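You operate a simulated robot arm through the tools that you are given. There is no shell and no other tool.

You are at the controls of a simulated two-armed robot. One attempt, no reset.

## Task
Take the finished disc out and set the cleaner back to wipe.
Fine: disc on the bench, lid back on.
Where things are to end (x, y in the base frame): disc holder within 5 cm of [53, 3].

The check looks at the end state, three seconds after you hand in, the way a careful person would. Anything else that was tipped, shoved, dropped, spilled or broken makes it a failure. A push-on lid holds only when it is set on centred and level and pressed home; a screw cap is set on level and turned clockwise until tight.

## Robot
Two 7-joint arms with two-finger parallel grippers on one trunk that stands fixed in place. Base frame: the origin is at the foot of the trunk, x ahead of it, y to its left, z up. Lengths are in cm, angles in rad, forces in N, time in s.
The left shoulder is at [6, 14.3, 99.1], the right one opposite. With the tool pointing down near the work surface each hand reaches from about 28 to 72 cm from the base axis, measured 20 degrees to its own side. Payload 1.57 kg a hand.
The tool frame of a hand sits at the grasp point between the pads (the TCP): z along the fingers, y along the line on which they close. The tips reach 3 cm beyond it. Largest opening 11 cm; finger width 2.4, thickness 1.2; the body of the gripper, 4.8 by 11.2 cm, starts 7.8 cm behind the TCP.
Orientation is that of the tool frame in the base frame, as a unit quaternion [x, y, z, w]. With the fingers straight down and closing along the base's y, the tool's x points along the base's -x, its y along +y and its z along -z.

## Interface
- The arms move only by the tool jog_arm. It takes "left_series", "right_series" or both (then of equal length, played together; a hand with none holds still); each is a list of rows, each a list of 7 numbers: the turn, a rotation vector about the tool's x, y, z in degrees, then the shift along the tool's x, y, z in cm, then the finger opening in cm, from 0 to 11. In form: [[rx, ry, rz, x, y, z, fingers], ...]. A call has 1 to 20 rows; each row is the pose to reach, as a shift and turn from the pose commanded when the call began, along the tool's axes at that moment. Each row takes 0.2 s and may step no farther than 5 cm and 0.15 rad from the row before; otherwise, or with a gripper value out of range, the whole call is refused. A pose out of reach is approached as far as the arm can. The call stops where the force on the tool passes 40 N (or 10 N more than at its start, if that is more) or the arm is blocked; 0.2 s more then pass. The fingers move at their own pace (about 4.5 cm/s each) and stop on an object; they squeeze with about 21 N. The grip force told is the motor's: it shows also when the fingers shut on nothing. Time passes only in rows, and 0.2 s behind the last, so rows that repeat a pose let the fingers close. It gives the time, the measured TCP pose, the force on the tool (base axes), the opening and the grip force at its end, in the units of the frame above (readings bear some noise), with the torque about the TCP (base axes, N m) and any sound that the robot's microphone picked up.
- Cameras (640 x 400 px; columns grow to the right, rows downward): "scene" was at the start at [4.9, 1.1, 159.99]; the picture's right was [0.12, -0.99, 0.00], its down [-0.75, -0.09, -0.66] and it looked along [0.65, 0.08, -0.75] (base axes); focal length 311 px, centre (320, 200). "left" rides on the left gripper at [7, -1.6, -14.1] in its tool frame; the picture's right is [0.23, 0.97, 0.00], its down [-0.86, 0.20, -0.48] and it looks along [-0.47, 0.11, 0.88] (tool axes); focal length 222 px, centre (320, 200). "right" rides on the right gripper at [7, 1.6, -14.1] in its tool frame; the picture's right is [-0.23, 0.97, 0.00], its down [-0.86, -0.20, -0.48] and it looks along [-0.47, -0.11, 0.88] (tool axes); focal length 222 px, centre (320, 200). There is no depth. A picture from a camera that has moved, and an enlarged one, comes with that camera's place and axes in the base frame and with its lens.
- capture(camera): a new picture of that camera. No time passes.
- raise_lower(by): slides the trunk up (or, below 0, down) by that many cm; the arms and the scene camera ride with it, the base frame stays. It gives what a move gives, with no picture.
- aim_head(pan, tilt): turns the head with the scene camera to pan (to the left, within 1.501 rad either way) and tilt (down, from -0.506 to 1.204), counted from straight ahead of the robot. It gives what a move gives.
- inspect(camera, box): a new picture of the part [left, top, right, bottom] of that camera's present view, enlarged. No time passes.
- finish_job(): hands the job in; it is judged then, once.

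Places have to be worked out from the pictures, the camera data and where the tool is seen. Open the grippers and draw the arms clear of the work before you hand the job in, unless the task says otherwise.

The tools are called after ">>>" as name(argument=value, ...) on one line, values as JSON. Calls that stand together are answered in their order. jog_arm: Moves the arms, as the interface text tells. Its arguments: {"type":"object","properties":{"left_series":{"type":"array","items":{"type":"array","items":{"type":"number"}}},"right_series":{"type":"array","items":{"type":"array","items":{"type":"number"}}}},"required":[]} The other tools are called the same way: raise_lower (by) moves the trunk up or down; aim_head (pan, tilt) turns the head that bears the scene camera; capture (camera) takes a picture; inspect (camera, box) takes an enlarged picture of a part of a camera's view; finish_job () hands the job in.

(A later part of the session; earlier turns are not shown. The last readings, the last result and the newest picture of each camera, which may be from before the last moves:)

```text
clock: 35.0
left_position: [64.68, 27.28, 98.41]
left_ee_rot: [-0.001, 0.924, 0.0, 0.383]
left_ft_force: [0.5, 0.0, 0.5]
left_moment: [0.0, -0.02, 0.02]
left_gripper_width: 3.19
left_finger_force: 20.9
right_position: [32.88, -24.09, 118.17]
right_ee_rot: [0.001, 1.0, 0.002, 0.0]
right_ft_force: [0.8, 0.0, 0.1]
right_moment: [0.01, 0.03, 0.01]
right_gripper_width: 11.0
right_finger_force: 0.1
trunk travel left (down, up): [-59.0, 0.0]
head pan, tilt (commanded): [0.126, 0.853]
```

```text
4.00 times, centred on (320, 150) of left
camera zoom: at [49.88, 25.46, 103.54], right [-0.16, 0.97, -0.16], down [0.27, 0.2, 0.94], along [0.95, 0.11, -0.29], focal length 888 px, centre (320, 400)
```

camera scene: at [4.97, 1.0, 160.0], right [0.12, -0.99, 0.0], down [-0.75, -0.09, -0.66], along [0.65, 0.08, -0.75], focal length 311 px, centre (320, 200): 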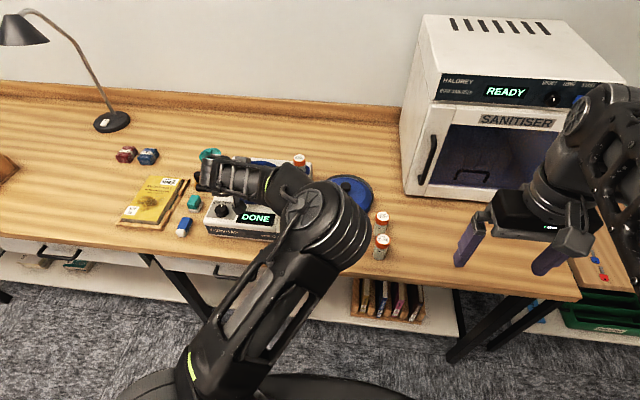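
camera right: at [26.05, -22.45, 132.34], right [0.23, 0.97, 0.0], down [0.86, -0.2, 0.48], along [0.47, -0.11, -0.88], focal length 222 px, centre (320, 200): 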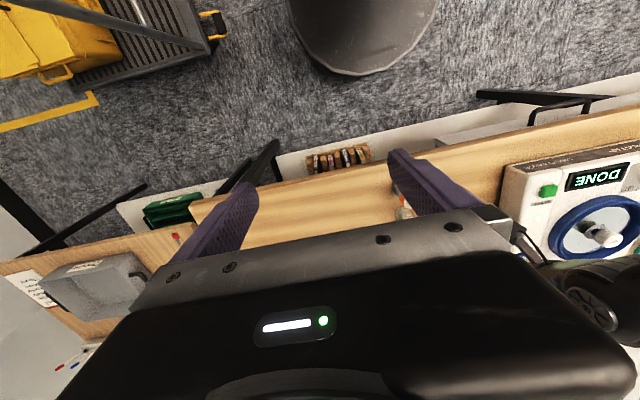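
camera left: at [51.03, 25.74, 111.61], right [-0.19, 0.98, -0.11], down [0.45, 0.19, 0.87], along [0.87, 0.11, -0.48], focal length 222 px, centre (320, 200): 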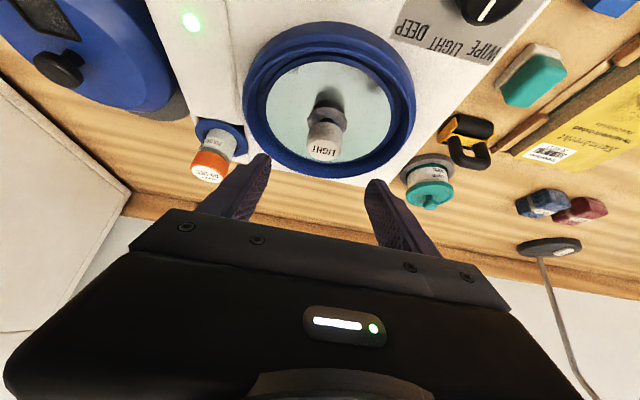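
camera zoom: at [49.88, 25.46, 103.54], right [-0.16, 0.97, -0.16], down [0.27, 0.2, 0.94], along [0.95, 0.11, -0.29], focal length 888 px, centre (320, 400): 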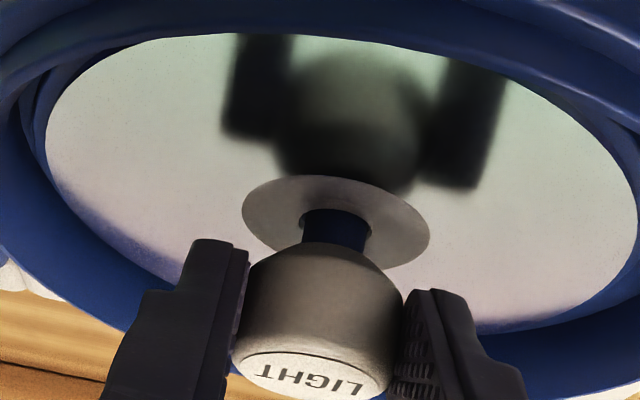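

Gripped at 3.2 cm. I lift slowly straight up 1.5 cm and watch the force and the disc.

>>> jog_arm(left_series=[[0, 0, 0, -0.21, 0, -0.21, 2.5], [0, 0, 0, -0.42, 0, -0.42, 2.5], [0, 0, 0, -0.64, 0, -0.64, 2.5], [0, 0, 0, -0.85, 0, -0.85, 2.5], [0, 0, 0, -1.06, 0, -1.06, 2.5]])

>>> capture(camera="left")

>>> inspect(camera="left", box=[220, 60, 420, 200])

```text
clock: 36.2
left_position: [64.81, 27.19, 99.94]
left_ee_rot: [-0.002, 0.924, 0.001, 0.382]
left_ft_force: [0.1, -0.8, 0.5]
left_moment: [0.0, 0.02, -0.01]
left_gripper_width: 3.17
left_finger_force: 21.1
right_position: [32.95, -24.03, 118.2]
right_ee_rot: [0.0, 1.0, 0.001, 0.0]
right_ft_force: [-0.4, 0.2, -0.2]
right_moment: [0.0, 0.02, 0.01]
right_gripper_width: 11.01
right_finger_force: 0.0
trunk travel left (down, up): [-59.0, 0.0]
head pan, tilt (commanded): [0.126, 0.853]
```

```text
taken
camera left: at [49.99, 25.58, 104.92], right [-0.16, 0.97, -0.16], down [0.27, 0.2, 0.94], along [0.95, 0.11, -0.29], focal length 222 px, centre (320, 200)
```

left: 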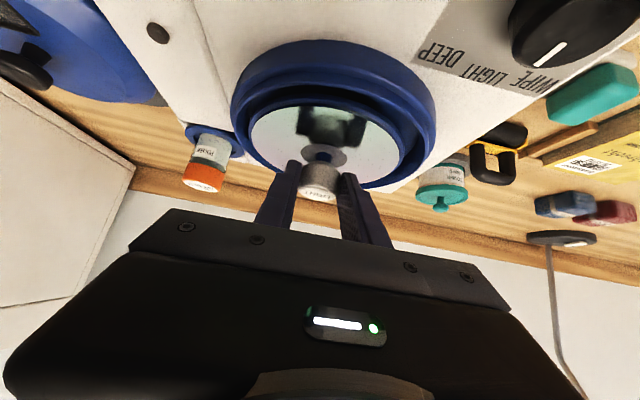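

```text
2.86 times, centred on (320, 130) of left
camera zoom: at [49.99, 25.58, 104.92], right [-0.16, 0.97, -0.16], down [0.27, 0.2, 0.94], along [0.95, 0.11, -0.29], focal length 635 px, centre (320, 400)
```

zoom: 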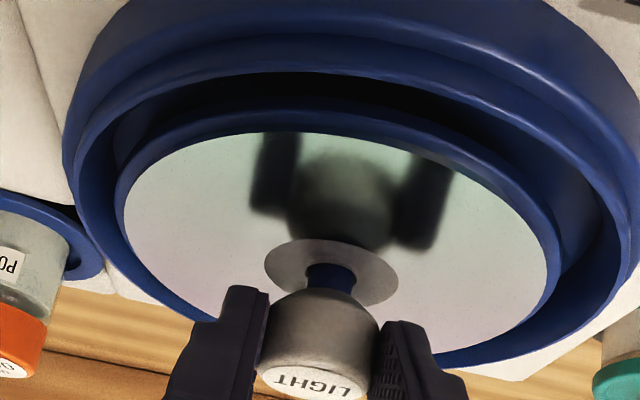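

The holder — a blue-rimmed tray with the disc — rises cleanly. I continue the lift another 6 cm.

>>> jog_arm(left_series=[[0, 0, 0, -0.5, 0, -0.5, 2.5], [0, 0, 0, -1.0, 0, -1.0, 2.5], [0, 0, 0, -1.6, 0, -1.6, 2.5], [0, 0, 0, -2.3, 0, -2.3, 2.5], [0, 0, 0, -3.0, 0, -3.0, 2.5], [0, 0, 0, -3.7, 0, -3.7, 2.5], [0, 0, 0, -4.3, 0, -4.3, 2.5]])

>>> capture(camera="left")

>>> capture(camera="scene")

>>> inspect(camera="right", box=[500, 130, 640, 300])

```text
clock: 37.8
left_position: [64.97, 27.23, 105.89]
left_ee_rot: [0.0, 0.924, 0.0, 0.382]
left_ft_force: [-0.3, -0.3, -0.8]
left_moment: [0.01, 0.02, 0.01]
left_gripper_width: 3.16
left_finger_force: 21.0
right_position: [32.91, -24.05, 118.21]
right_ee_rot: [0.0, 1.0, 0.001, 0.0]
right_ft_force: [0.0, -0.5, -0.4]
right_moment: [0.0, -0.02, 0.03]
right_gripper_width: 11.0
right_finger_force: 0.1
trunk travel left (down, up): [-59.0, 0.0]
head pan, tilt (commanded): [0.126, 0.853]
```

```text
taken
camera left: at [50.03, 25.56, 111.05], right [-0.16, 0.97, -0.16], down [0.27, 0.2, 0.94], along [0.95, 0.11, -0.29], focal length 222 px, centre (320, 200)
```

left: 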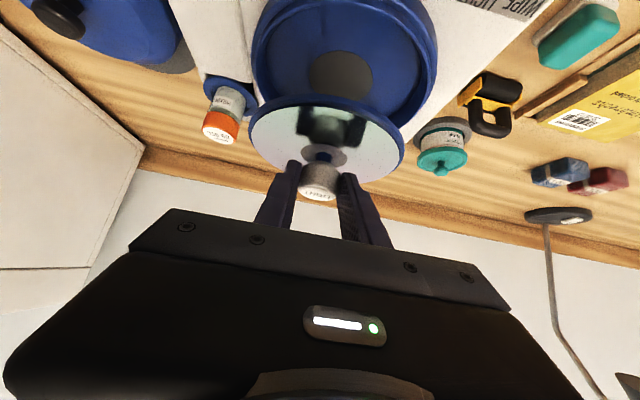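

```text
taken
camera scene: at [4.89, 1.1, 159.99], right [0.12, -0.99, 0.0], down [-0.75, -0.09, -0.66], along [0.65, 0.08, -0.75], focal length 311 px, centre (320, 200)
```

scene: 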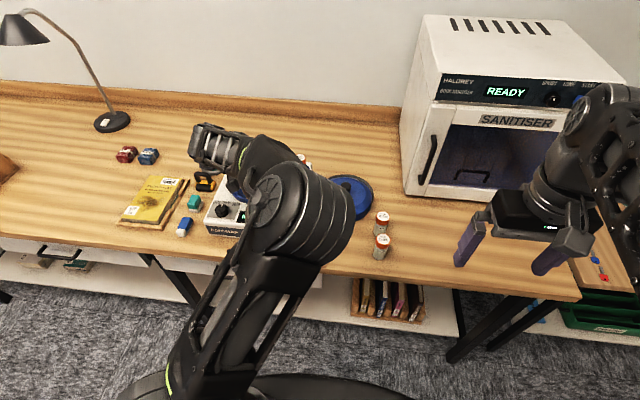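

```text
2.35 times, centred on (570, 215) of right
camera zoom: at [26.0, -22.44, 132.35], right [0.23, 0.97, 0.0], down [0.86, -0.2, 0.48], along [0.47, -0.11, -0.88], focal length 523 px, centre (-268, 165)
```

zoom: 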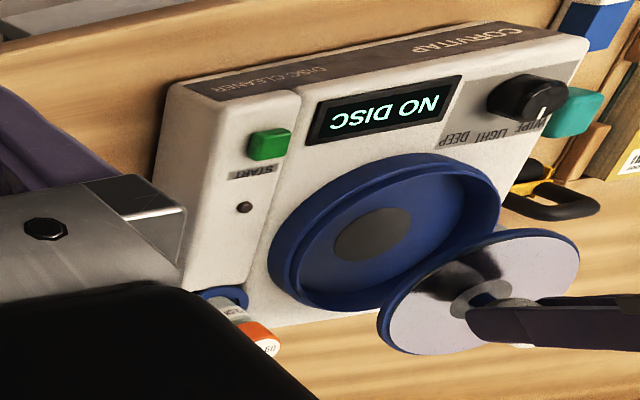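

The display reads "NO DISC"; the holder is a thin tray, held level. I carry it back 6 cm and start to the right, checking that the pose is kept.

>>> jog_arm(left_series=[[0, 0, 0, 1.41, 0, -1.41, 2.5], [0, 0, 0, 2.83, 0, -2.83, 2.5], [0, 0, 0, 4.24, 0, -4.24, 2.5], [0, 0, 0, 4.24, -3, -4.24, 2.5], [0, 0, 0, 4.24, -6, -4.24, 2.5], [0, 0, 0, 4.24, -9, -4.24, 2.5], [0, 0, 0, 4.24, -12, -4.24, 2.5]])

>>> capture(camera="left")

>>> capture(camera="scene")

```text
clock: 39.4
left_position: [58.94, 15.02, 106.04]
left_ee_rot: [0.0, 0.924, 0.0, 0.383]
left_ft_force: [0.8, 0.3, -0.7]
left_moment: [0.06, 0.0, 0.03]
left_gripper_width: 3.16
left_finger_force: 20.4
right_position: [32.94, -24.14, 118.19]
right_ee_rot: [0.0, 1.0, 0.001, 0.0]
right_ft_force: [-0.1, -0.1, -1.4]
right_moment: [0.02, 0.03, 0.02]
right_gripper_width: 11.0
right_finger_force: 0.2
trunk travel left (down, up): [-59.0, 0.0]
head pan, tilt (commanded): [0.126, 0.853]
```

```text
taken
camera left: at [44.15, 13.4, 111.06], right [-0.16, 0.97, -0.16], down [0.27, 0.2, 0.94], along [0.95, 0.11, -0.29], focal length 222 px, centre (320, 200)
```

left: 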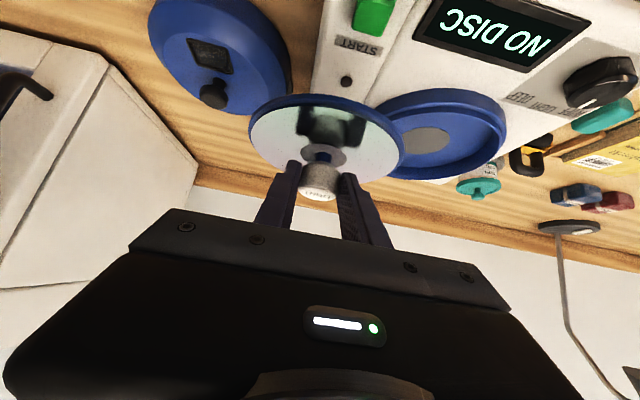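

```text
taken
camera scene: at [4.89, 1.04, 159.99], right [0.13, -0.99, 0.0], down [-0.75, -0.09, -0.66], along [0.65, 0.08, -0.75], focal length 311 px, centre (320, 200)
```

scene: 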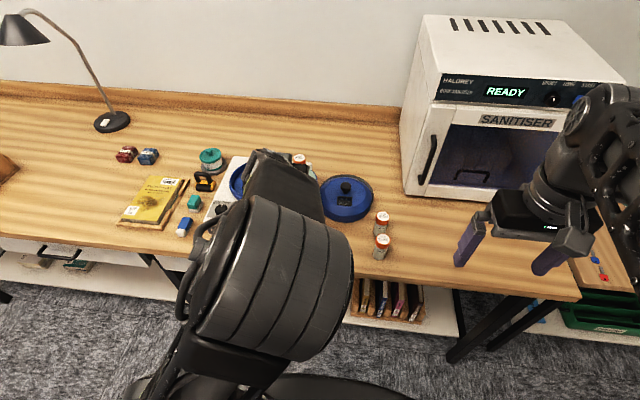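

Pose held well. I go on to y ≈ 3 and back toward x ≈ 52, staying high.

>>> jog_arm(left_series=[[0, 0, 0, 0, -4, 0, 2.5], [0, 0, 0, 0, -8, 0, 2.5], [0, 0, 0, 0, -12, 0, 2.5], [0, 0, 0, 1.5, -12, -1.5, 2.5], [0, 0, 0, 3, -12, -3, 2.5], [0, 0, 0, 4.5, -12, -4.5, 2.5], [0, 0, 0, 6.1, -12, -6.1, 2.5]])

>>> capture(camera="left")

>>> capture(camera="scene")

```text
clock: 41.2
left_position: [50.97, 5.83, 105.31]
left_ee_rot: [-0.027, 0.927, 0.012, 0.375]
left_ft_force: [-0.5, 0.2, -1.4]
left_moment: [0.03, 0.0, -0.02]
left_gripper_width: 3.16
left_finger_force: 20.9
right_position: [32.91, -24.05, 118.24]
right_ee_rot: [0.0, 1.0, 0.001, 0.0]
right_ft_force: [-0.2, 0.0, -0.3]
right_moment: [-0.01, 0.01, 0.03]
right_gripper_width: 11.01
right_finger_force: 0.0
trunk travel left (down, up): [-59.0, 0.0]
head pan, tilt (commanded): [0.126, 0.853]
stopped in row 7 (left hand): the arm was blocked; the commanded pose is now the measured one
```

```text
taken
camera left: at [36.34, 3.26, 110.58], right [-0.22, 0.96, -0.16], down [0.27, 0.21, 0.94], along [0.94, 0.17, -0.31], focal length 222 px, centre (320, 200)
```

left: 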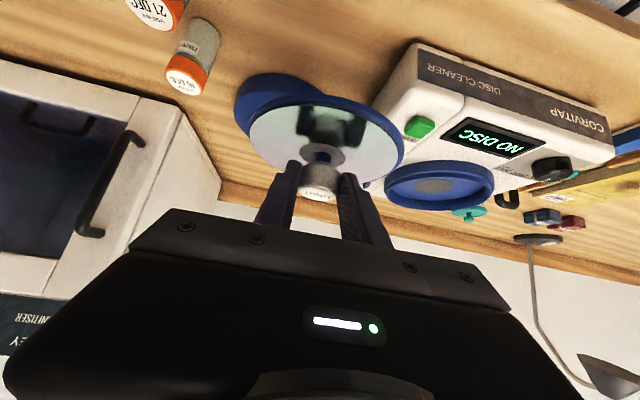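

```text
taken
camera scene: at [4.88, 1.06, 159.99], right [0.12, -0.99, 0.0], down [-0.75, -0.09, -0.66], along [0.65, 0.08, -0.75], focal length 311 px, centre (320, 200)
```

scene: 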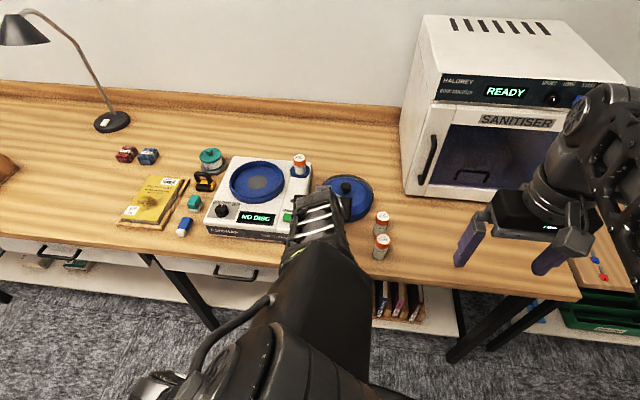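

The arm was blocked (elbow close to the trunk) at TCP (51, 5.8), with a slight twist. I go forward 2.5 cm again and restore the level 45° orientation.

>>> jog_arm(left_series=[[1.2, -0.5, 1.2, -0.9, 0, 0.9, 2.5], [2.45, -0.97, 2.33, -1.77, 0, 1.77, 2.5], [2.45, -0.97, 2.33, -1.77, 0, 1.77, 2.5]])

>>> capture(camera="left")

>>> capture(camera="scene")

>>> capture(camera="right")

```text
clock: 42.0
left_position: [53.6, 5.84, 105.22]
left_ee_rot: [0.001, 0.923, 0.0, 0.384]
left_ft_force: [-0.1, 0.1, -1.0]
left_moment: [0.01, 0.02, 0.01]
left_gripper_width: 3.2
left_finger_force: 20.9
right_position: [32.97, -24.1, 118.18]
right_ee_rot: [0.0, 1.0, 0.001, -0.001]
right_ft_force: [-0.7, 0.5, 0.6]
right_moment: [0.01, 0.0, -0.01]
right_gripper_width: 11.03
right_finger_force: 0.0
trunk travel left (down, up): [-59.0, 0.0]
head pan, tilt (commanded): [0.126, 0.853]
```

```text
taken
camera left: at [38.71, 4.21, 110.18], right [-0.16, 0.97, -0.16], down [0.26, 0.2, 0.94], along [0.95, 0.11, -0.29], focal length 222 px, centre (320, 200)
```

left: 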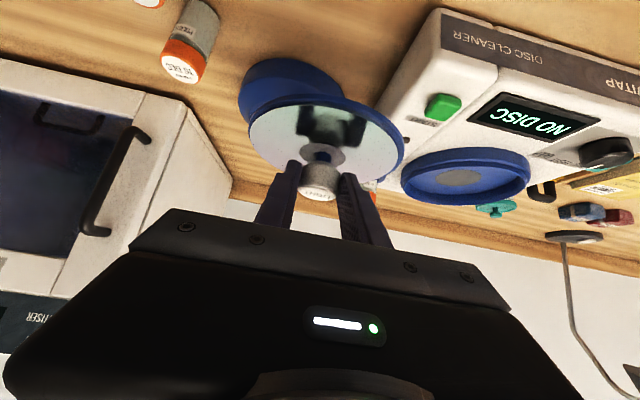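

```text
taken
camera scene: at [4.89, 1.07, 159.99], right [0.12, -0.99, 0.0], down [-0.75, -0.09, -0.66], along [0.65, 0.08, -0.75], focal length 311 px, centre (320, 200)
```

scene: 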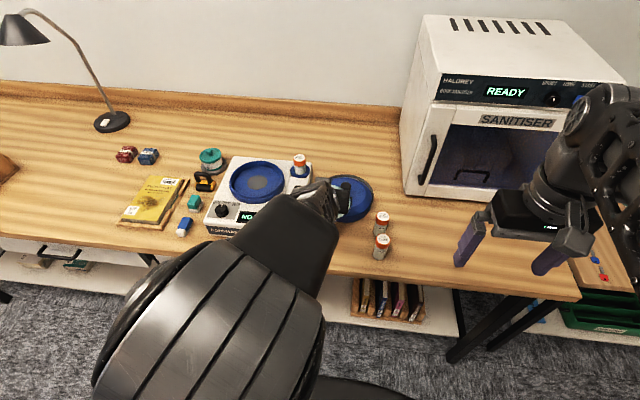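

```text
taken
camera right: at [25.99, -22.46, 132.35], right [0.23, 0.97, 0.0], down [0.86, -0.2, 0.48], along [0.47, -0.11, -0.88], focal length 222 px, centre (320, 200)
```

right: 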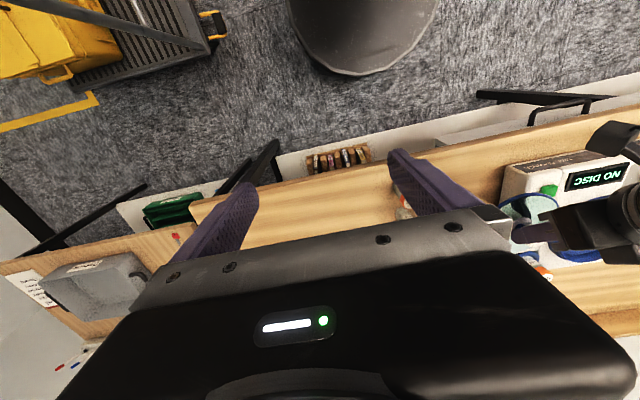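

Level and stable at (53.6, 5.8, 105.2). I lower 5 cm here (still above the lid's height), then try going back to x ≈ 51.

>>> jog_arm(left_series=[[0, 0, 0, 0.9, 0, 0.9, 2.5], [0, 0, 0, 1.8, 0, 1.8, 2.5], [0, 0, 0, 2.7, 0, 2.7, 2.5], [0, 0, 0, 3.54, 0, 3.54, 2.5], [0, 0, 0, 4.1, -0.5, 2.98, 2.5], [0, 0, 0, 4.7, -1, 2.38, 2.5]])

>>> capture(camera="left")

>>> capture(camera="scene")

```text
clock: 43.4
left_position: [51.77, 4.89, 100.29]
left_ee_rot: [0.0, 0.924, 0.0, 0.383]
left_ft_force: [-0.3, -0.3, 0.0]
left_moment: [0.04, 0.02, 0.01]
left_gripper_width: 3.19
left_finger_force: 21.4
right_position: [32.91, -24.11, 118.13]
right_ee_rot: [0.0, 1.0, 0.0, 0.0]
right_ft_force: [0.3, -0.3, -0.6]
right_moment: [0.0, 0.03, -0.02]
right_gripper_width: 11.0
right_finger_force: 0.0
trunk travel left (down, up): [-59.0, 0.0]
head pan, tilt (commanded): [0.126, 0.853]
```

```text
taken
camera left: at [36.98, 3.24, 105.26], right [-0.16, 0.97, -0.16], down [0.27, 0.2, 0.94], along [0.95, 0.11, -0.29], focal length 222 px, centre (320, 200)
```

left: 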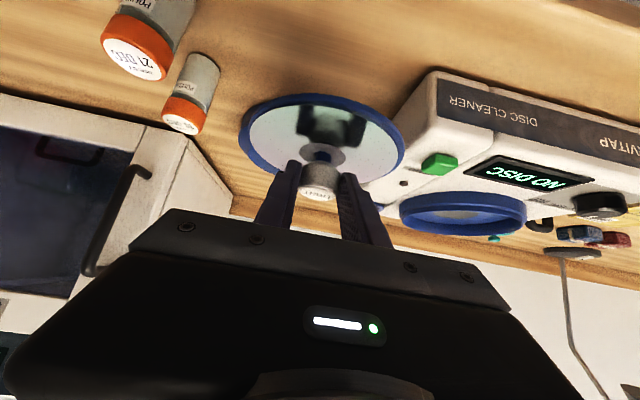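

```text
taken
camera scene: at [4.9, 1.08, 159.99], right [0.12, -0.99, 0.0], down [-0.75, -0.09, -0.66], along [0.65, 0.08, -0.75], focal length 311 px, centre (320, 200)
```

scene: 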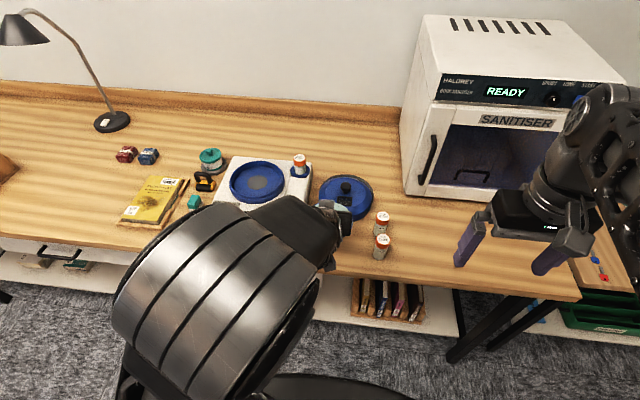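

Good, level and unblocked at (51.8, 4.9, 100.3). I lower 5 cm more with a small correction back and right, so the knob comes to about (52.7, 4.5).

>>> jog_arm(left_series=[[0, 0, 0, 1.0, -0.1, 0.76, 2.5], [0, 0, 0, 2.0, -0.2, 1.52, 2.5], [0, 0, 0, 3.0, -0.3, 2.28, 2.5], [0, 0, 0, 4.03, -0.4, 3.04, 2.5]])

>>> capture(camera="left")

>>> capture(camera="scene")

```text
clock: 44.4
left_position: [51.09, 4.51, 95.32]
left_ee_rot: [0.001, 0.923, 0.0, 0.384]
left_ft_force: [-0.7, -0.1, 0.2]
left_moment: [0.0, 0.03, 0.01]
left_gripper_width: 3.15
left_finger_force: 20.9
right_position: [33.04, -24.1, 118.17]
right_ee_rot: [0.0, 1.0, 0.001, 0.001]
right_ft_force: [0.2, 0.9, 0.3]
right_moment: [-0.02, -0.01, -0.03]
right_gripper_width: 11.01
right_finger_force: 0.0
trunk travel left (down, up): [-59.0, 0.0]
head pan, tilt (commanded): [0.126, 0.853]
```

```text
taken
camera left: at [36.28, 2.85, 100.25], right [-0.16, 0.97, -0.16], down [0.27, 0.2, 0.94], along [0.95, 0.11, -0.29], focal length 222 px, centre (320, 200)
```

left: 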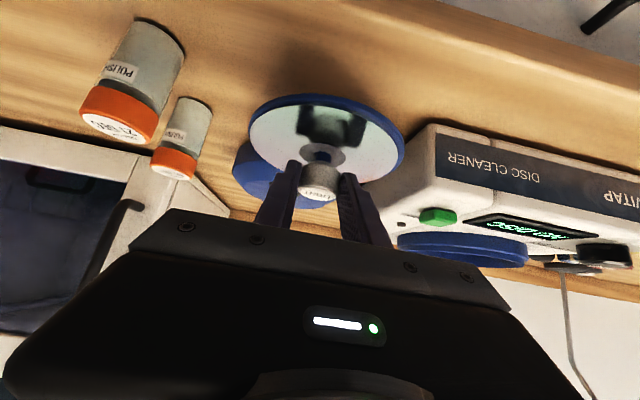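

```text
taken
camera scene: at [4.93, 1.07, 159.99], right [0.12, -0.99, 0.0], down [-0.75, -0.09, -0.66], along [0.65, 0.08, -0.75], focal length 311 px, centre (320, 200)
```

scene: 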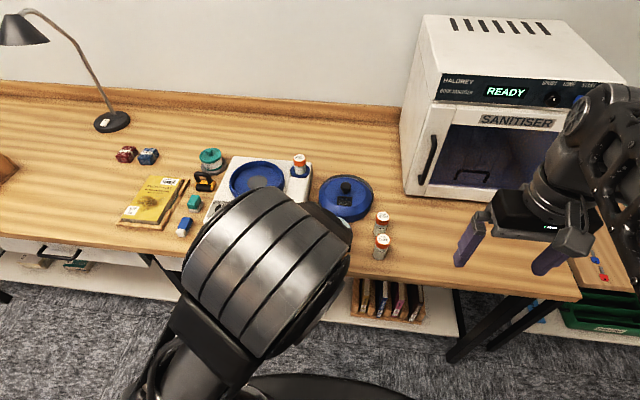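

The plate's edge is about z ≈ 91, so ~4 cm to the bench. I lower 2.5 cm, then finer.

>>> jog_arm(left_series=[[0, 0, 0, 0.5, 0, 0.5, 2.5], [0, 0, 0, 1.0, 0, 1.0, 2.5], [0, 0, 0, 1.4, 0, 1.4, 2.5], [0, 0, 0, 1.77, 0, 1.77, 2.5]])

>>> capture(camera="left")

```text
clock: 45.4
left_position: [51.13, 4.53, 92.82]
left_ee_rot: [0.0, 0.924, 0.001, 0.383]
left_ft_force: [-0.9, -1.0, -1.0]
left_moment: [-0.01, 0.02, 0.04]
left_gripper_width: 3.18
left_finger_force: 20.9
right_position: [32.98, -24.15, 118.22]
right_ee_rot: [0.0, 1.0, 0.001, 0.0]
right_ft_force: [0.2, 0.3, -0.4]
right_moment: [-0.02, 0.0, 0.0]
right_gripper_width: 11.02
right_finger_force: 0.0
trunk travel left (down, up): [-59.0, 0.0]
head pan, tilt (commanded): [0.126, 0.853]
```

```text
taken
camera left: at [36.26, 2.86, 97.8], right [-0.16, 0.97, -0.16], down [0.27, 0.2, 0.94], along [0.95, 0.11, -0.29], focal length 222 px, centre (320, 200)
```

left: 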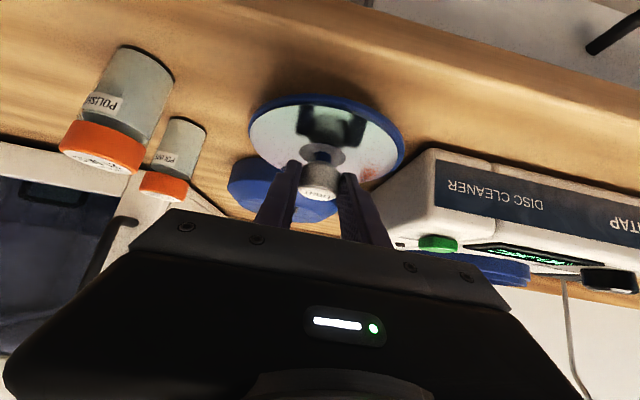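

>>> jog_arm(left_series=[[0, 0, 0, 0.2, 0, 0.2, 2.5], [0, 0, 0, 0.4, 0, 0.4, 2.5], [0, 0, 0, 0.57, 0, 0.57, 2.5]])

>>> inspect(camera="left", box=[200, 60, 440, 220])

```text
clock: 46.2
left_position: [51.15, 4.56, 91.86]
left_ee_rot: [0.002, 0.924, 0.0, 0.383]
left_ft_force: [0.5, -0.1, -0.6]
left_moment: [-0.01, 0.0, -0.03]
left_gripper_width: 3.16
left_finger_force: 20.9
right_position: [32.86, -24.13, 118.25]
right_ee_rot: [0.0, 1.0, 0.001, 0.0]
right_ft_force: [0.3, 0.4, 0.2]
right_moment: [-0.03, 0.02, -0.01]
right_gripper_width: 10.98
right_finger_force: 0.0
trunk travel left (down, up): [-59.0, 0.0]
head pan, tilt (commanded): [0.126, 0.853]
```

```text
2.50 times, centred on (320, 140) of left
camera zoom: at [36.25, 2.86, 96.97], right [-0.16, 0.97, -0.16], down [0.27, 0.2, 0.94], along [0.95, 0.11, -0.29], focal length 555 px, centre (320, 350)
```

zoom: 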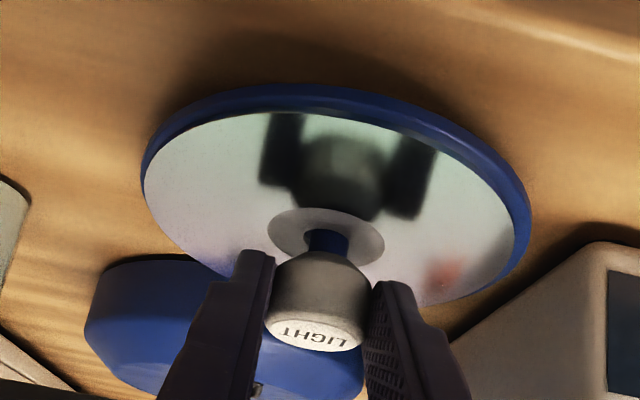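

Clearances to the lid (~2 cm) and the cleaner look fine. I keep lowering in fine steps until contact.

>>> jog_arm(left_series=[[0, 0, 0, 0.14, 0, 0.14, 2.5], [0, 0, 0, 0.28, 0, 0.28, 2.5], [0, 0, 0, 0.42, 0, 0.42, 2.5]])

>>> inspect(camera="left", box=[200, 60, 440, 220])

```text
clock: 47.0
left_position: [51.06, 4.6, 91.28]
left_ee_rot: [0.0, 0.924, 0.001, 0.384]
left_ft_force: [0.6, -0.4, -0.9]
left_moment: [0.01, 0.04, 0.0]
left_gripper_width: 3.15
left_finger_force: 20.4
right_position: [32.82, -23.97, 118.3]
right_ee_rot: [0.0, 1.0, 0.001, 0.0]
right_ft_force: [-0.8, 0.2, -0.3]
right_moment: [0.03, 0.02, -0.03]
right_gripper_width: 11.01
right_finger_force: 0.1
trunk travel left (down, up): [-59.0, 0.0]
head pan, tilt (commanded): [0.126, 0.853]
```

```text
2.50 times, centred on (320, 140) of left
camera zoom: at [36.27, 2.91, 96.37], right [-0.16, 0.97, -0.16], down [0.27, 0.2, 0.94], along [0.95, 0.11, -0.29], focal length 555 px, centre (320, 350)
```

zoom: 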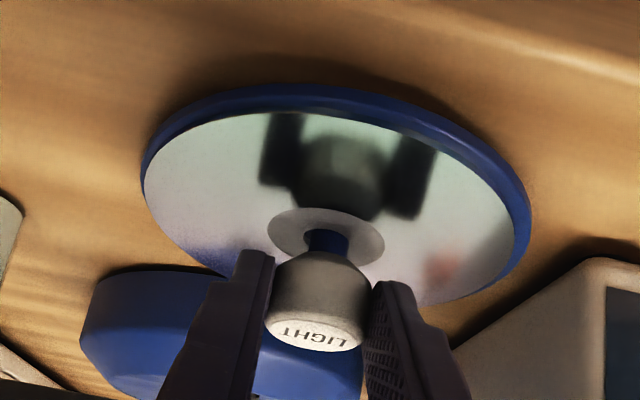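

>>> jog_arm(left_series=[[0, 0, 0, 0.1, 0, 0.1, 2.5], [0, 0, 0, 0.2, 0, 0.2, 2.5], [0, 0, 0, 0.3, 0, 0.3, 2.5]])

>>> inspect(camera="left", box=[200, 60, 440, 220])

```text
clock: 47.8
left_position: [51.15, 4.46, 90.92]
left_ee_rot: [0.001, 0.924, 0.0, 0.383]
left_ft_force: [-0.2, 0.3, -0.8]
left_moment: [0.0, -0.01, 0.03]
left_gripper_width: 3.18
left_finger_force: 21.7
right_position: [32.86, -23.95, 118.12]
right_ee_rot: [0.0, 1.0, 0.0, 0.0]
right_ft_force: [-0.5, -0.6, -0.8]
right_moment: [-0.03, -0.01, 0.01]
right_gripper_width: 10.97
right_finger_force: 0.0
trunk travel left (down, up): [-59.0, 0.0]
head pan, tilt (commanded): [0.126, 0.853]
```

```text
2.50 times, centred on (320, 140) of left
camera zoom: at [36.26, 2.86, 95.95], right [-0.16, 0.97, -0.16], down [0.27, 0.2, 0.94], along [0.95, 0.11, -0.29], focal length 555 px, centre (320, 350)
```

zoom: 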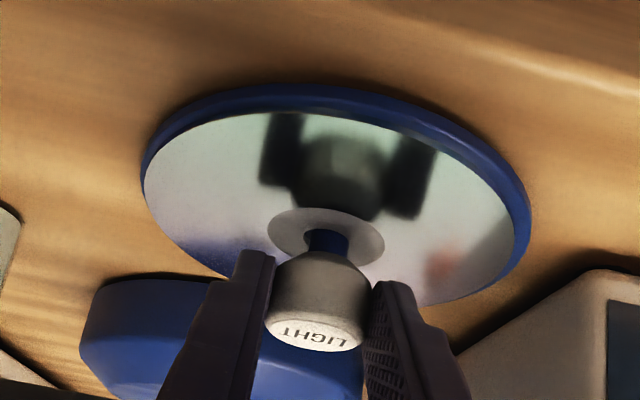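

>>> jog_arm(left_series=[[0, 0, 0, 0.1, 0, 0.1, 2.5], [0, 0, 0, 0.2, 0, 0.2, 2.5], [0, 0, 0, 0.28, 0, 0.28, 2.5]])

>>> inspect(camera="left", box=[200, 60, 440, 220])

```text
clock: 48.6
left_position: [51.1, 4.43, 90.45]
left_ee_rot: [0.001, 0.923, 0.0, 0.384]
left_ft_force: [-0.6, -1.1, -0.8]
left_moment: [-0.02, 0.03, -0.01]
left_gripper_width: 3.15
left_finger_force: 21.1
right_position: [32.94, -24.03, 118.13]
right_ee_rot: [0.0, 1.0, 0.0, 0.0]
right_ft_force: [0.2, -0.8, 0.3]
right_moment: [0.0, -0.02, 0.03]
right_gripper_width: 10.99
right_finger_force: 0.1
trunk travel left (down, up): [-59.0, 0.0]
head pan, tilt (commanded): [0.126, 0.853]
```

```text
2.50 times, centred on (320, 140) of left
camera zoom: at [36.3, 2.79, 95.56], right [-0.16, 0.97, -0.16], down [0.27, 0.2, 0.94], along [0.95, 0.11, -0.29], focal length 555 px, centre (320, 350)
```

zoom: 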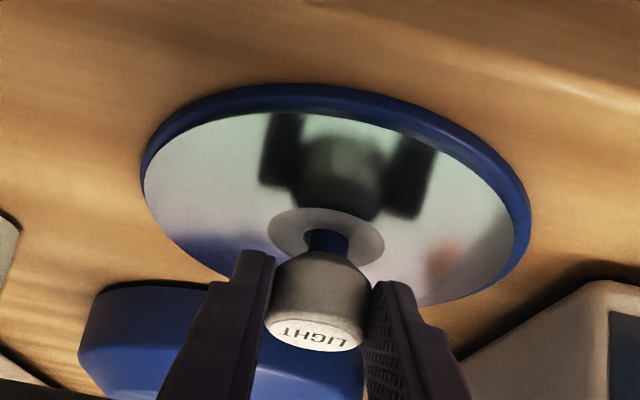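

The shadow has almost closed. One more fine step for contact.

>>> jog_arm(left_series=[[0, 0, 0, 0.07, 0, 0.07, 2.5], [0, 0, 0, 0.14, 0, 0.14, 2.5], [0, 0, 0, 0.21, 0, 0.21, 2.5]])

>>> inspect(camera="left", box=[200, 60, 440, 220])

```text
clock: 49.4
left_position: [51.06, 4.39, 90.52]
left_ee_rot: [0.0, 0.922, -0.001, 0.386]
left_ft_force: [-3.8, 1.8, 16.8]
left_moment: [0.04, -0.03, 0.06]
left_gripper_width: 3.19
left_finger_force: 20.8
right_position: [32.71, -24.12, 118.3]
right_ee_rot: [0.0, 1.0, 0.001, -0.001]
right_ft_force: [-1.0, 0.1, -0.3]
right_moment: [0.02, 0.0, -0.01]
right_gripper_width: 11.02
right_finger_force: 0.1
trunk travel left (down, up): [-59.0, 0.0]
head pan, tilt (commanded): [0.126, 0.853]
```

```text
2.50 times, centred on (320, 140) of left
camera zoom: at [36.27, 2.8, 95.41], right [-0.16, 0.97, -0.16], down [0.26, 0.2, 0.94], along [0.95, 0.11, -0.29], focal length 555 px, centre (320, 350)
```

zoom: 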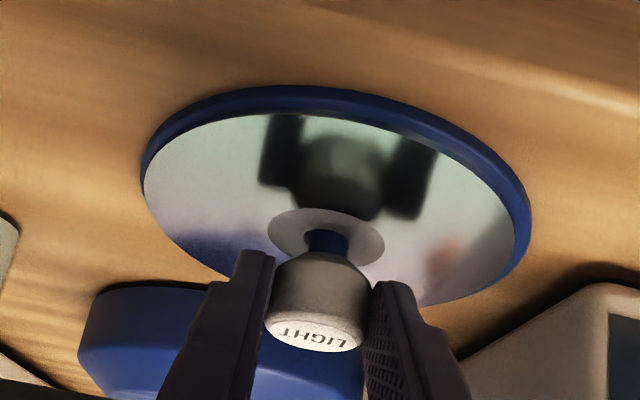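

Contact, 17 N – the holder stands on the bench at about (52.8, 4.4). I ease up 0.2 cm, open and back off along the fingers.

>>> jog_arm(left_series=[[0, 0, 0, -0.15, 0, -0.15, 2.5], [0, 0, 0, -0.15, 0, -0.15, 4], [0, 0, 0, -0.15, 0, -0.15, 6], [0, 0, 0, -0.15, 0, -0.15, 6], [0, 0, 0, -0.15, 0, -2, 7], [0, 0, 0, -0.15, 0, -5, 7], [0, 0, 0, -1.5, 0, -8, 7]])

>>> capture(camera="left")

>>> capture(camera="scene")

```text
clock: 51.0
left_position: [46.46, 4.6, 96.87]
left_ee_rot: [0.001, 0.924, 0.0, 0.383]
left_ft_force: [0.3, 0.1, -0.4]
left_moment: [-0.01, 0.0, -0.01]
left_gripper_width: 7.01
left_finger_force: 0.1
right_position: [32.91, -24.06, 118.18]
right_ee_rot: [0.0, 1.0, 0.0, 0.0]
right_ft_force: [-0.5, 0.1, 0.7]
right_moment: [0.02, -0.01, 0.03]
right_gripper_width: 11.01
right_finger_force: 0.0
trunk travel left (down, up): [-59.0, 0.0]
head pan, tilt (commanded): [0.126, 0.853]
```

```text
taken
camera left: at [31.62, 2.91, 101.99], right [-0.16, 0.97, -0.16], down [0.26, 0.2, 0.94], along [0.95, 0.11, -0.29], focal length 222 px, centre (320, 200)
```

left: 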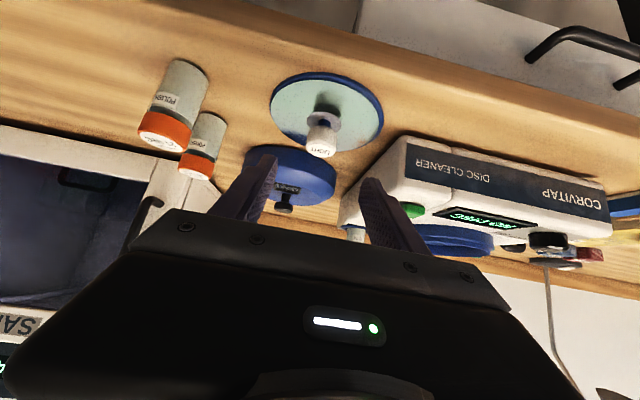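

```text
taken
camera scene: at [4.8, 1.13, 159.99], right [0.12, -0.99, 0.0], down [-0.75, -0.09, -0.66], along [0.65, 0.08, -0.75], focal length 311 px, centre (320, 200)
```

scene: 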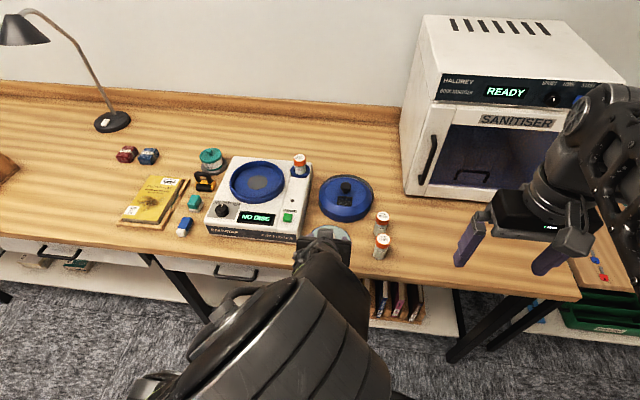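

The disc holder stands on the bench near (53, 4.4). Now back to the lid: up, over, and to the pre-grasp pose used before, (61.1, 1.25, 100.5).

>>> jog_arm(left_series=[[0, 0, 0, -2.83, 0, -2.83, 7], [0, 0, 0, -5.66, 0, -5.66, 7], [0, 0, 0, -8.49, -1, -2.83, 7], [0, 0, 0, -11.3, -2, 0, 7], [0, 0, 0, -14.14, -3, 2.83, 7], [0, 0, 0, -14.63, -3.35, 6.15, 7], [0, 0, 0, -12.94, -3.35, 7.85, 7]])

>>> capture(camera="left")

>>> capture(camera="scene")

```text
clock: 52.6
left_position: [61.36, 1.2, 100.58]
left_ee_rot: [0.001, 0.923, 0.001, 0.384]
left_ft_force: [0.3, 0.8, 0.6]
left_moment: [0.03, 0.01, -0.01]
left_gripper_width: 6.99
left_finger_force: 0.1
right_position: [32.86, -24.11, 118.26]
right_ee_rot: [0.0, 1.0, 0.001, 0.0]
right_ft_force: [-0.4, 0.2, -0.3]
right_moment: [0.0, 0.0, -0.04]
right_gripper_width: 10.99
right_finger_force: 0.1
trunk travel left (down, up): [-59.0, 0.0]
head pan, tilt (commanded): [0.126, 0.853]
```

```text
taken
camera left: at [46.5, -0.47, 105.62], right [-0.16, 0.97, -0.16], down [0.27, 0.2, 0.94], along [0.95, 0.11, -0.29], focal length 222 px, centre (320, 200)
```

left: 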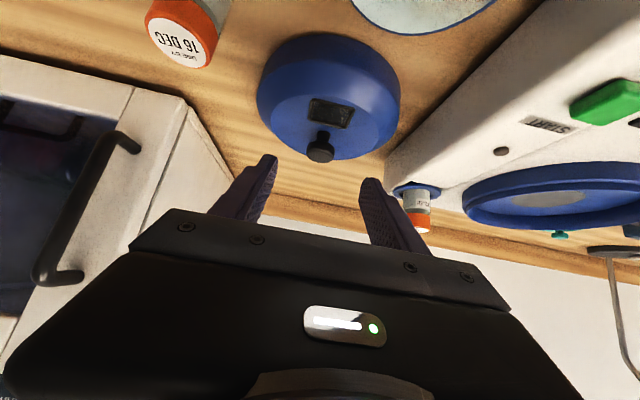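

```text
taken
camera scene: at [4.9, 1.08, 160.0], right [0.12, -0.99, 0.0], down [-0.75, -0.09, -0.66], along [0.65, 0.08, -0.75], focal length 311 px, centre (320, 200)
```

scene: 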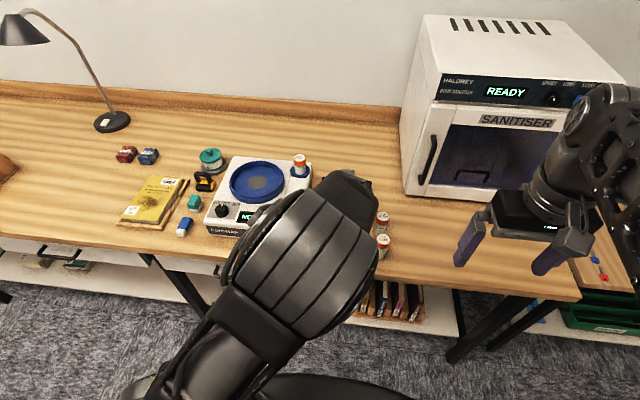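

View matches the earlier release view. I advance 7.9 cm along the fingers back to the release pose and close on the lid's handle.

>>> jog_arm(left_series=[[0, 0, 0, 0.05, 0, 3, 6.5], [0, 0, 0, 0.1, 0, 5.5, 6], [0, 0, 0, 0.15, 0.05, 7, 6], [0, 0, 0, 0.18, 0.05, 7.9, 6], [0, 0, 0, 0.18, 0.05, 7.9, 4], [0, 0, 0, 0.18, 0.05, 7.9, 2], [0, 0, 0, 0.18, 0.05, 7.9, 2], [0, 0, 0, 0.18, 0.05, 7.9, 2]])

>>> inspect(camera="left", box=[240, 100, 400, 200])

```text
clock: 54.4
left_position: [66.77, 1.18, 94.79]
left_ee_rot: [0.002, 0.923, 0.0, 0.384]
left_ft_force: [-0.4, 0.2, -0.6]
left_moment: [0.02, 0.02, 0.03]
left_gripper_width: 3.09
left_finger_force: 21.4
right_position: [32.95, -24.11, 118.28]
right_ee_rot: [0.0, 1.0, 0.0, 0.0]
right_ft_force: [-0.1, 0.3, 0.2]
right_moment: [0.04, 0.0, -0.01]
right_gripper_width: 10.98
right_finger_force: 0.1
trunk travel left (down, up): [-59.0, 0.0]
head pan, tilt (commanded): [0.126, 0.853]
```

```text
4.00 times, centred on (320, 150) of left
camera zoom: at [51.91, -0.54, 99.84], right [-0.16, 0.97, -0.16], down [0.27, 0.2, 0.94], along [0.95, 0.11, -0.29], focal length 888 px, centre (320, 400)
```

zoom: 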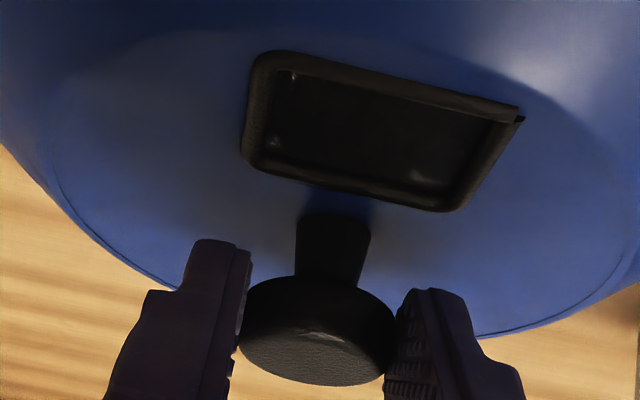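

Handle is gripped as before (0.2 cm higher in the pads). I lift the lid and take it back along the way it came.

>>> jog_arm(left_series=[[0, 0, 0, -0.7, 0, -0.7, 2], [0, 0, 0, -1.41, 0, -1.41, 2], [0, 0, 0, -3.18, 0, -3.18, 2], [0, 0, 0, -5.09, 0.3, -5.51, 2], [0, 0, 0, -6.72, 0.5, -8.13, 2], [0, 0, 0, -8.2, 0.8, -11.31, 2], [0, 0, 0, -7.42, 0.8, -14.49, 2], [0, 0, 0, -5.66, 0.8, -16.97, 2]])

>>> capture(camera="left")

>>> capture(camera="scene")

```text
clock: 56.2
left_position: [58.46, 2.09, 110.71]
left_ee_rot: [0.001, 0.923, 0.0, 0.384]
left_ft_force: [0.0, -0.1, -1.3]
left_moment: [-0.02, 0.03, -0.03]
left_gripper_width: 3.09
left_finger_force: 21.0
right_position: [32.86, -24.18, 118.19]
right_ee_rot: [0.0, 1.0, 0.001, 0.0]
right_ft_force: [-0.1, 0.8, -0.3]
right_moment: [0.0, -0.02, -0.04]
right_gripper_width: 11.03
right_finger_force: 0.1
trunk travel left (down, up): [-59.0, 0.0]
head pan, tilt (commanded): [0.126, 0.853]
```

```text
taken
camera left: at [43.57, 0.37, 115.75], right [-0.16, 0.97, -0.16], down [0.26, 0.2, 0.94], along [0.95, 0.11, -0.29], focal length 222 px, centre (320, 200)
```

left: 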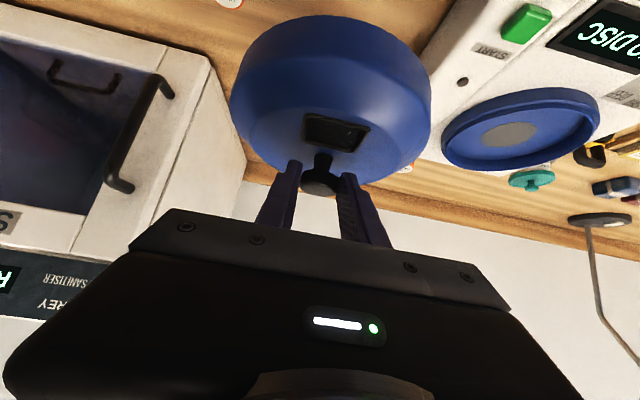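

```text
taken
camera scene: at [4.8, 1.09, 160.0], right [0.12, -0.99, 0.0], down [-0.75, -0.09, -0.66], along [0.65, 0.08, -0.75], focal length 311 px, centre (320, 200)
```

scene: 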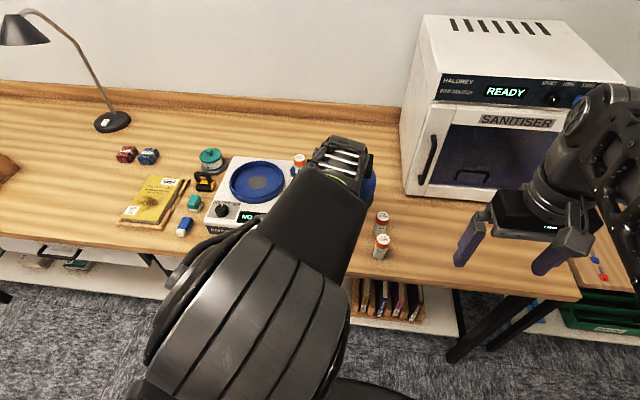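

Lid is up at (58.5, 2.1, 110.7). While the seat is uncovered I zoom on it to fix its centre.

>>> inspect(camera="scene", box=[220, 150, 300, 212])

>>> inspect(camera="left", box=[430, 70, 620, 190])

>>> inspect(camera="right", box=[500, 130, 640, 300])

```text
6.45 times, centred on (260, 181) of scene
camera zoom: at [4.8, 1.09, 160.0], right [0.12, -0.99, 0.0], down [-0.75, -0.09, -0.66], along [0.65, 0.08, -0.75], focal length 2004 px, centre (707, 323)
```

zoom: 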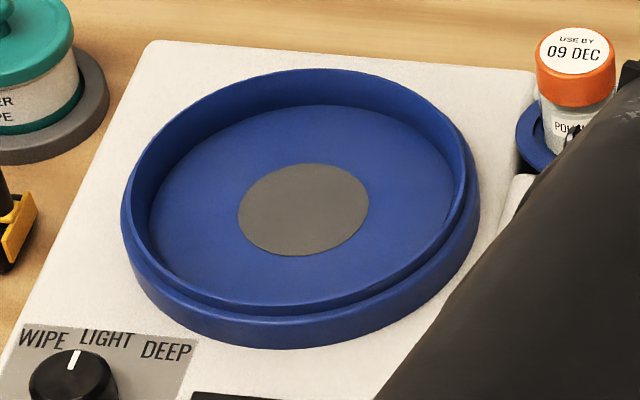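

```text
3.33 times, centred on (525, 130) of left
camera zoom: at [43.57, 0.37, 115.75], right [-0.16, 0.97, -0.16], down [0.26, 0.2, 0.94], along [0.95, 0.11, -0.29], focal length 740 px, centre (-363, 433)
```

zoom: 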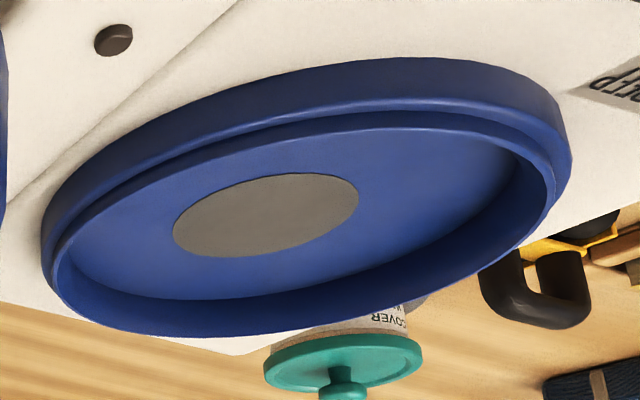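

```text
2.35 times, centred on (570, 215) of right
camera zoom: at [25.93, -22.44, 132.37], right [0.23, 0.97, 0.0], down [0.85, -0.2, 0.48], along [0.47, -0.11, -0.88], focal length 523 px, centre (-268, 165)
```

zoom: 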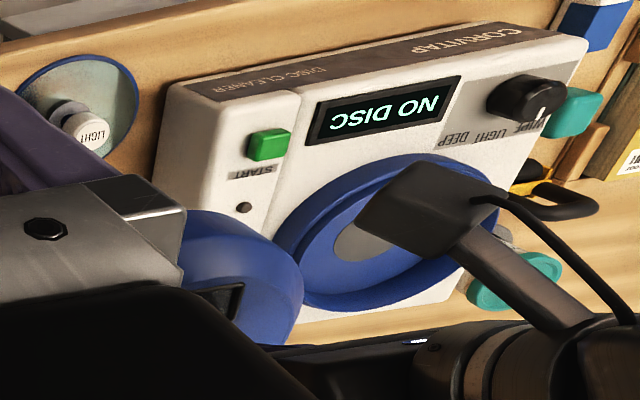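

The seat is a stepped ring; its centre agrees with the original grasp pose (TCP ≈ (64.5, 27.36)). I carry the lid left and forward to above the seat.

>>> jog_arm(left_series=[[0, 0, 0, 0, 4, 0, 2], [0, 0, 0, 0, 8, 0, 2], [0, 0, 0, 0, 12, 0, 2], [0, 0, 0, -0.71, 16, 0.71, 2], [0, 0, 0, -1.77, 20, 1.77, 2], [0, 0, 0, -3.18, 23.3, 3.18, 2], [0, 0, 0, -4.28, 25.3, 4.28, 2]])

>>> capture(camera="left")

>>> capture(camera="scene")

```text
clock: 57.8
left_position: [64.85, 27.29, 110.77]
left_ee_rot: [0.001, 0.924, 0.0, 0.382]
left_ft_force: [0.6, -0.7, -0.3]
left_moment: [-0.02, 0.04, 0.04]
left_gripper_width: 3.06
left_finger_force: 21.0
right_position: [32.88, -24.05, 118.17]
right_ee_rot: [0.0, 1.0, 0.0, 0.0]
right_ft_force: [1.0, -0.3, 1.1]
right_moment: [-0.01, 0.0, -0.07]
right_gripper_width: 10.99
right_finger_force: 0.0
trunk travel left (down, up): [-59.0, 0.0]
head pan, tilt (commanded): [0.126, 0.853]
```

```text
taken
camera left: at [50.09, 25.59, 115.78], right [-0.16, 0.97, -0.16], down [0.27, 0.2, 0.94], along [0.95, 0.11, -0.29], focal length 222 px, centre (320, 200)
```

left: 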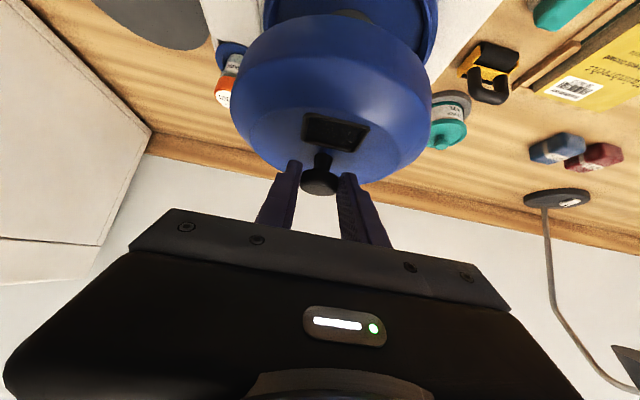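

```text
taken
camera scene: at [4.97, 1.03, 159.99], right [0.12, -0.99, 0.0], down [-0.75, -0.09, -0.66], along [0.65, 0.08, -0.75], focal length 311 px, centre (320, 200)
```

scene: 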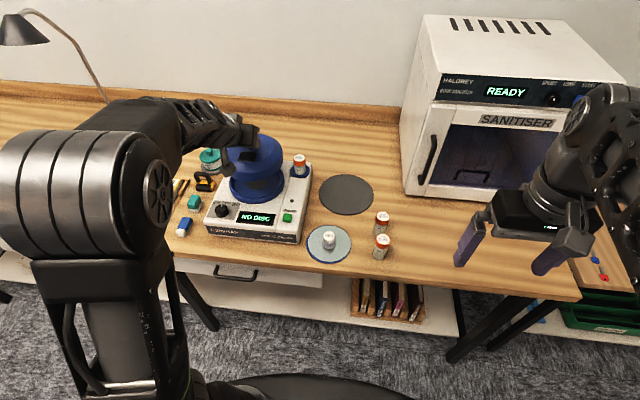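

The elbow is out left now and the scene camera sees everything: the mat in place, the disc near (52, 4.7). I lower to the pose I had just after lifting the lid (z 108.75), to compare views.

>>> jog_arm(left_series=[[0, 0, 0, 0.8, 0.05, 0.6, 2], [0, 0, 0, 1.63, 0.07, 1.2, 2], [0, 0, 0, 1.63, 0.07, 1.2, 2]])

>>> inspect(camera="left", box=[200, 0, 460, 200])

>>> inspect(camera="scene", box=[200, 110, 320, 220])

```text
clock: 58.6
left_position: [64.67, 27.45, 108.86]
left_ee_rot: [0.0, 0.924, 0.001, 0.383]
left_ft_force: [0.0, -0.5, -0.7]
left_moment: [0.03, 0.0, 0.0]
left_gripper_width: 3.09
left_finger_force: 21.1
right_position: [32.86, -24.09, 118.35]
right_ee_rot: [0.0, 1.0, 0.001, 0.0]
right_ft_force: [0.8, 0.4, -0.5]
right_moment: [0.0, 0.0, 0.03]
right_gripper_width: 11.02
right_finger_force: 0.0
trunk travel left (down, up): [-59.0, 0.0]
head pan, tilt (commanded): [0.126, 0.853]
```

```text
2.00 times, centred on (330, 100) of left
camera zoom: at [49.73, 25.8, 113.83], right [-0.16, 0.97, -0.16], down [0.27, 0.2, 0.94], along [0.95, 0.11, -0.29], focal length 444 px, centre (300, 400)
```

zoom: 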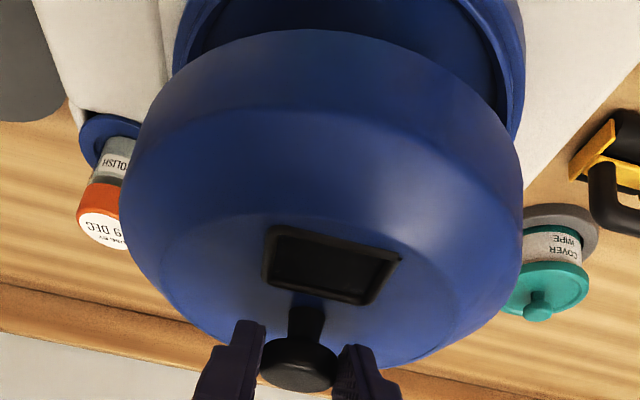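

```text
3.64 times, centred on (260, 165) of scene
camera zoom: at [4.92, 1.09, 159.99], right [0.12, -0.99, 0.0], down [-0.75, -0.09, -0.66], along [0.65, 0.08, -0.75], focal length 1129 px, centre (538, 327)
```

zoom: 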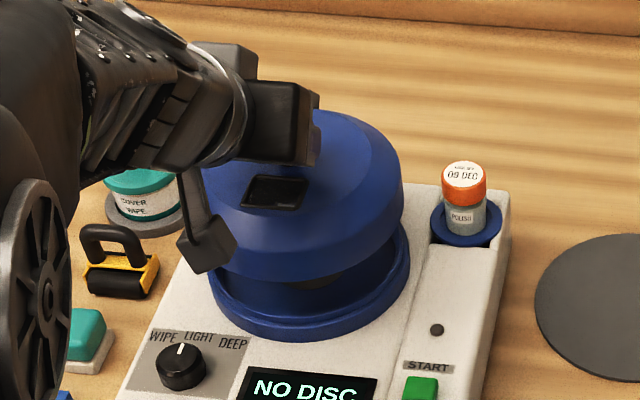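

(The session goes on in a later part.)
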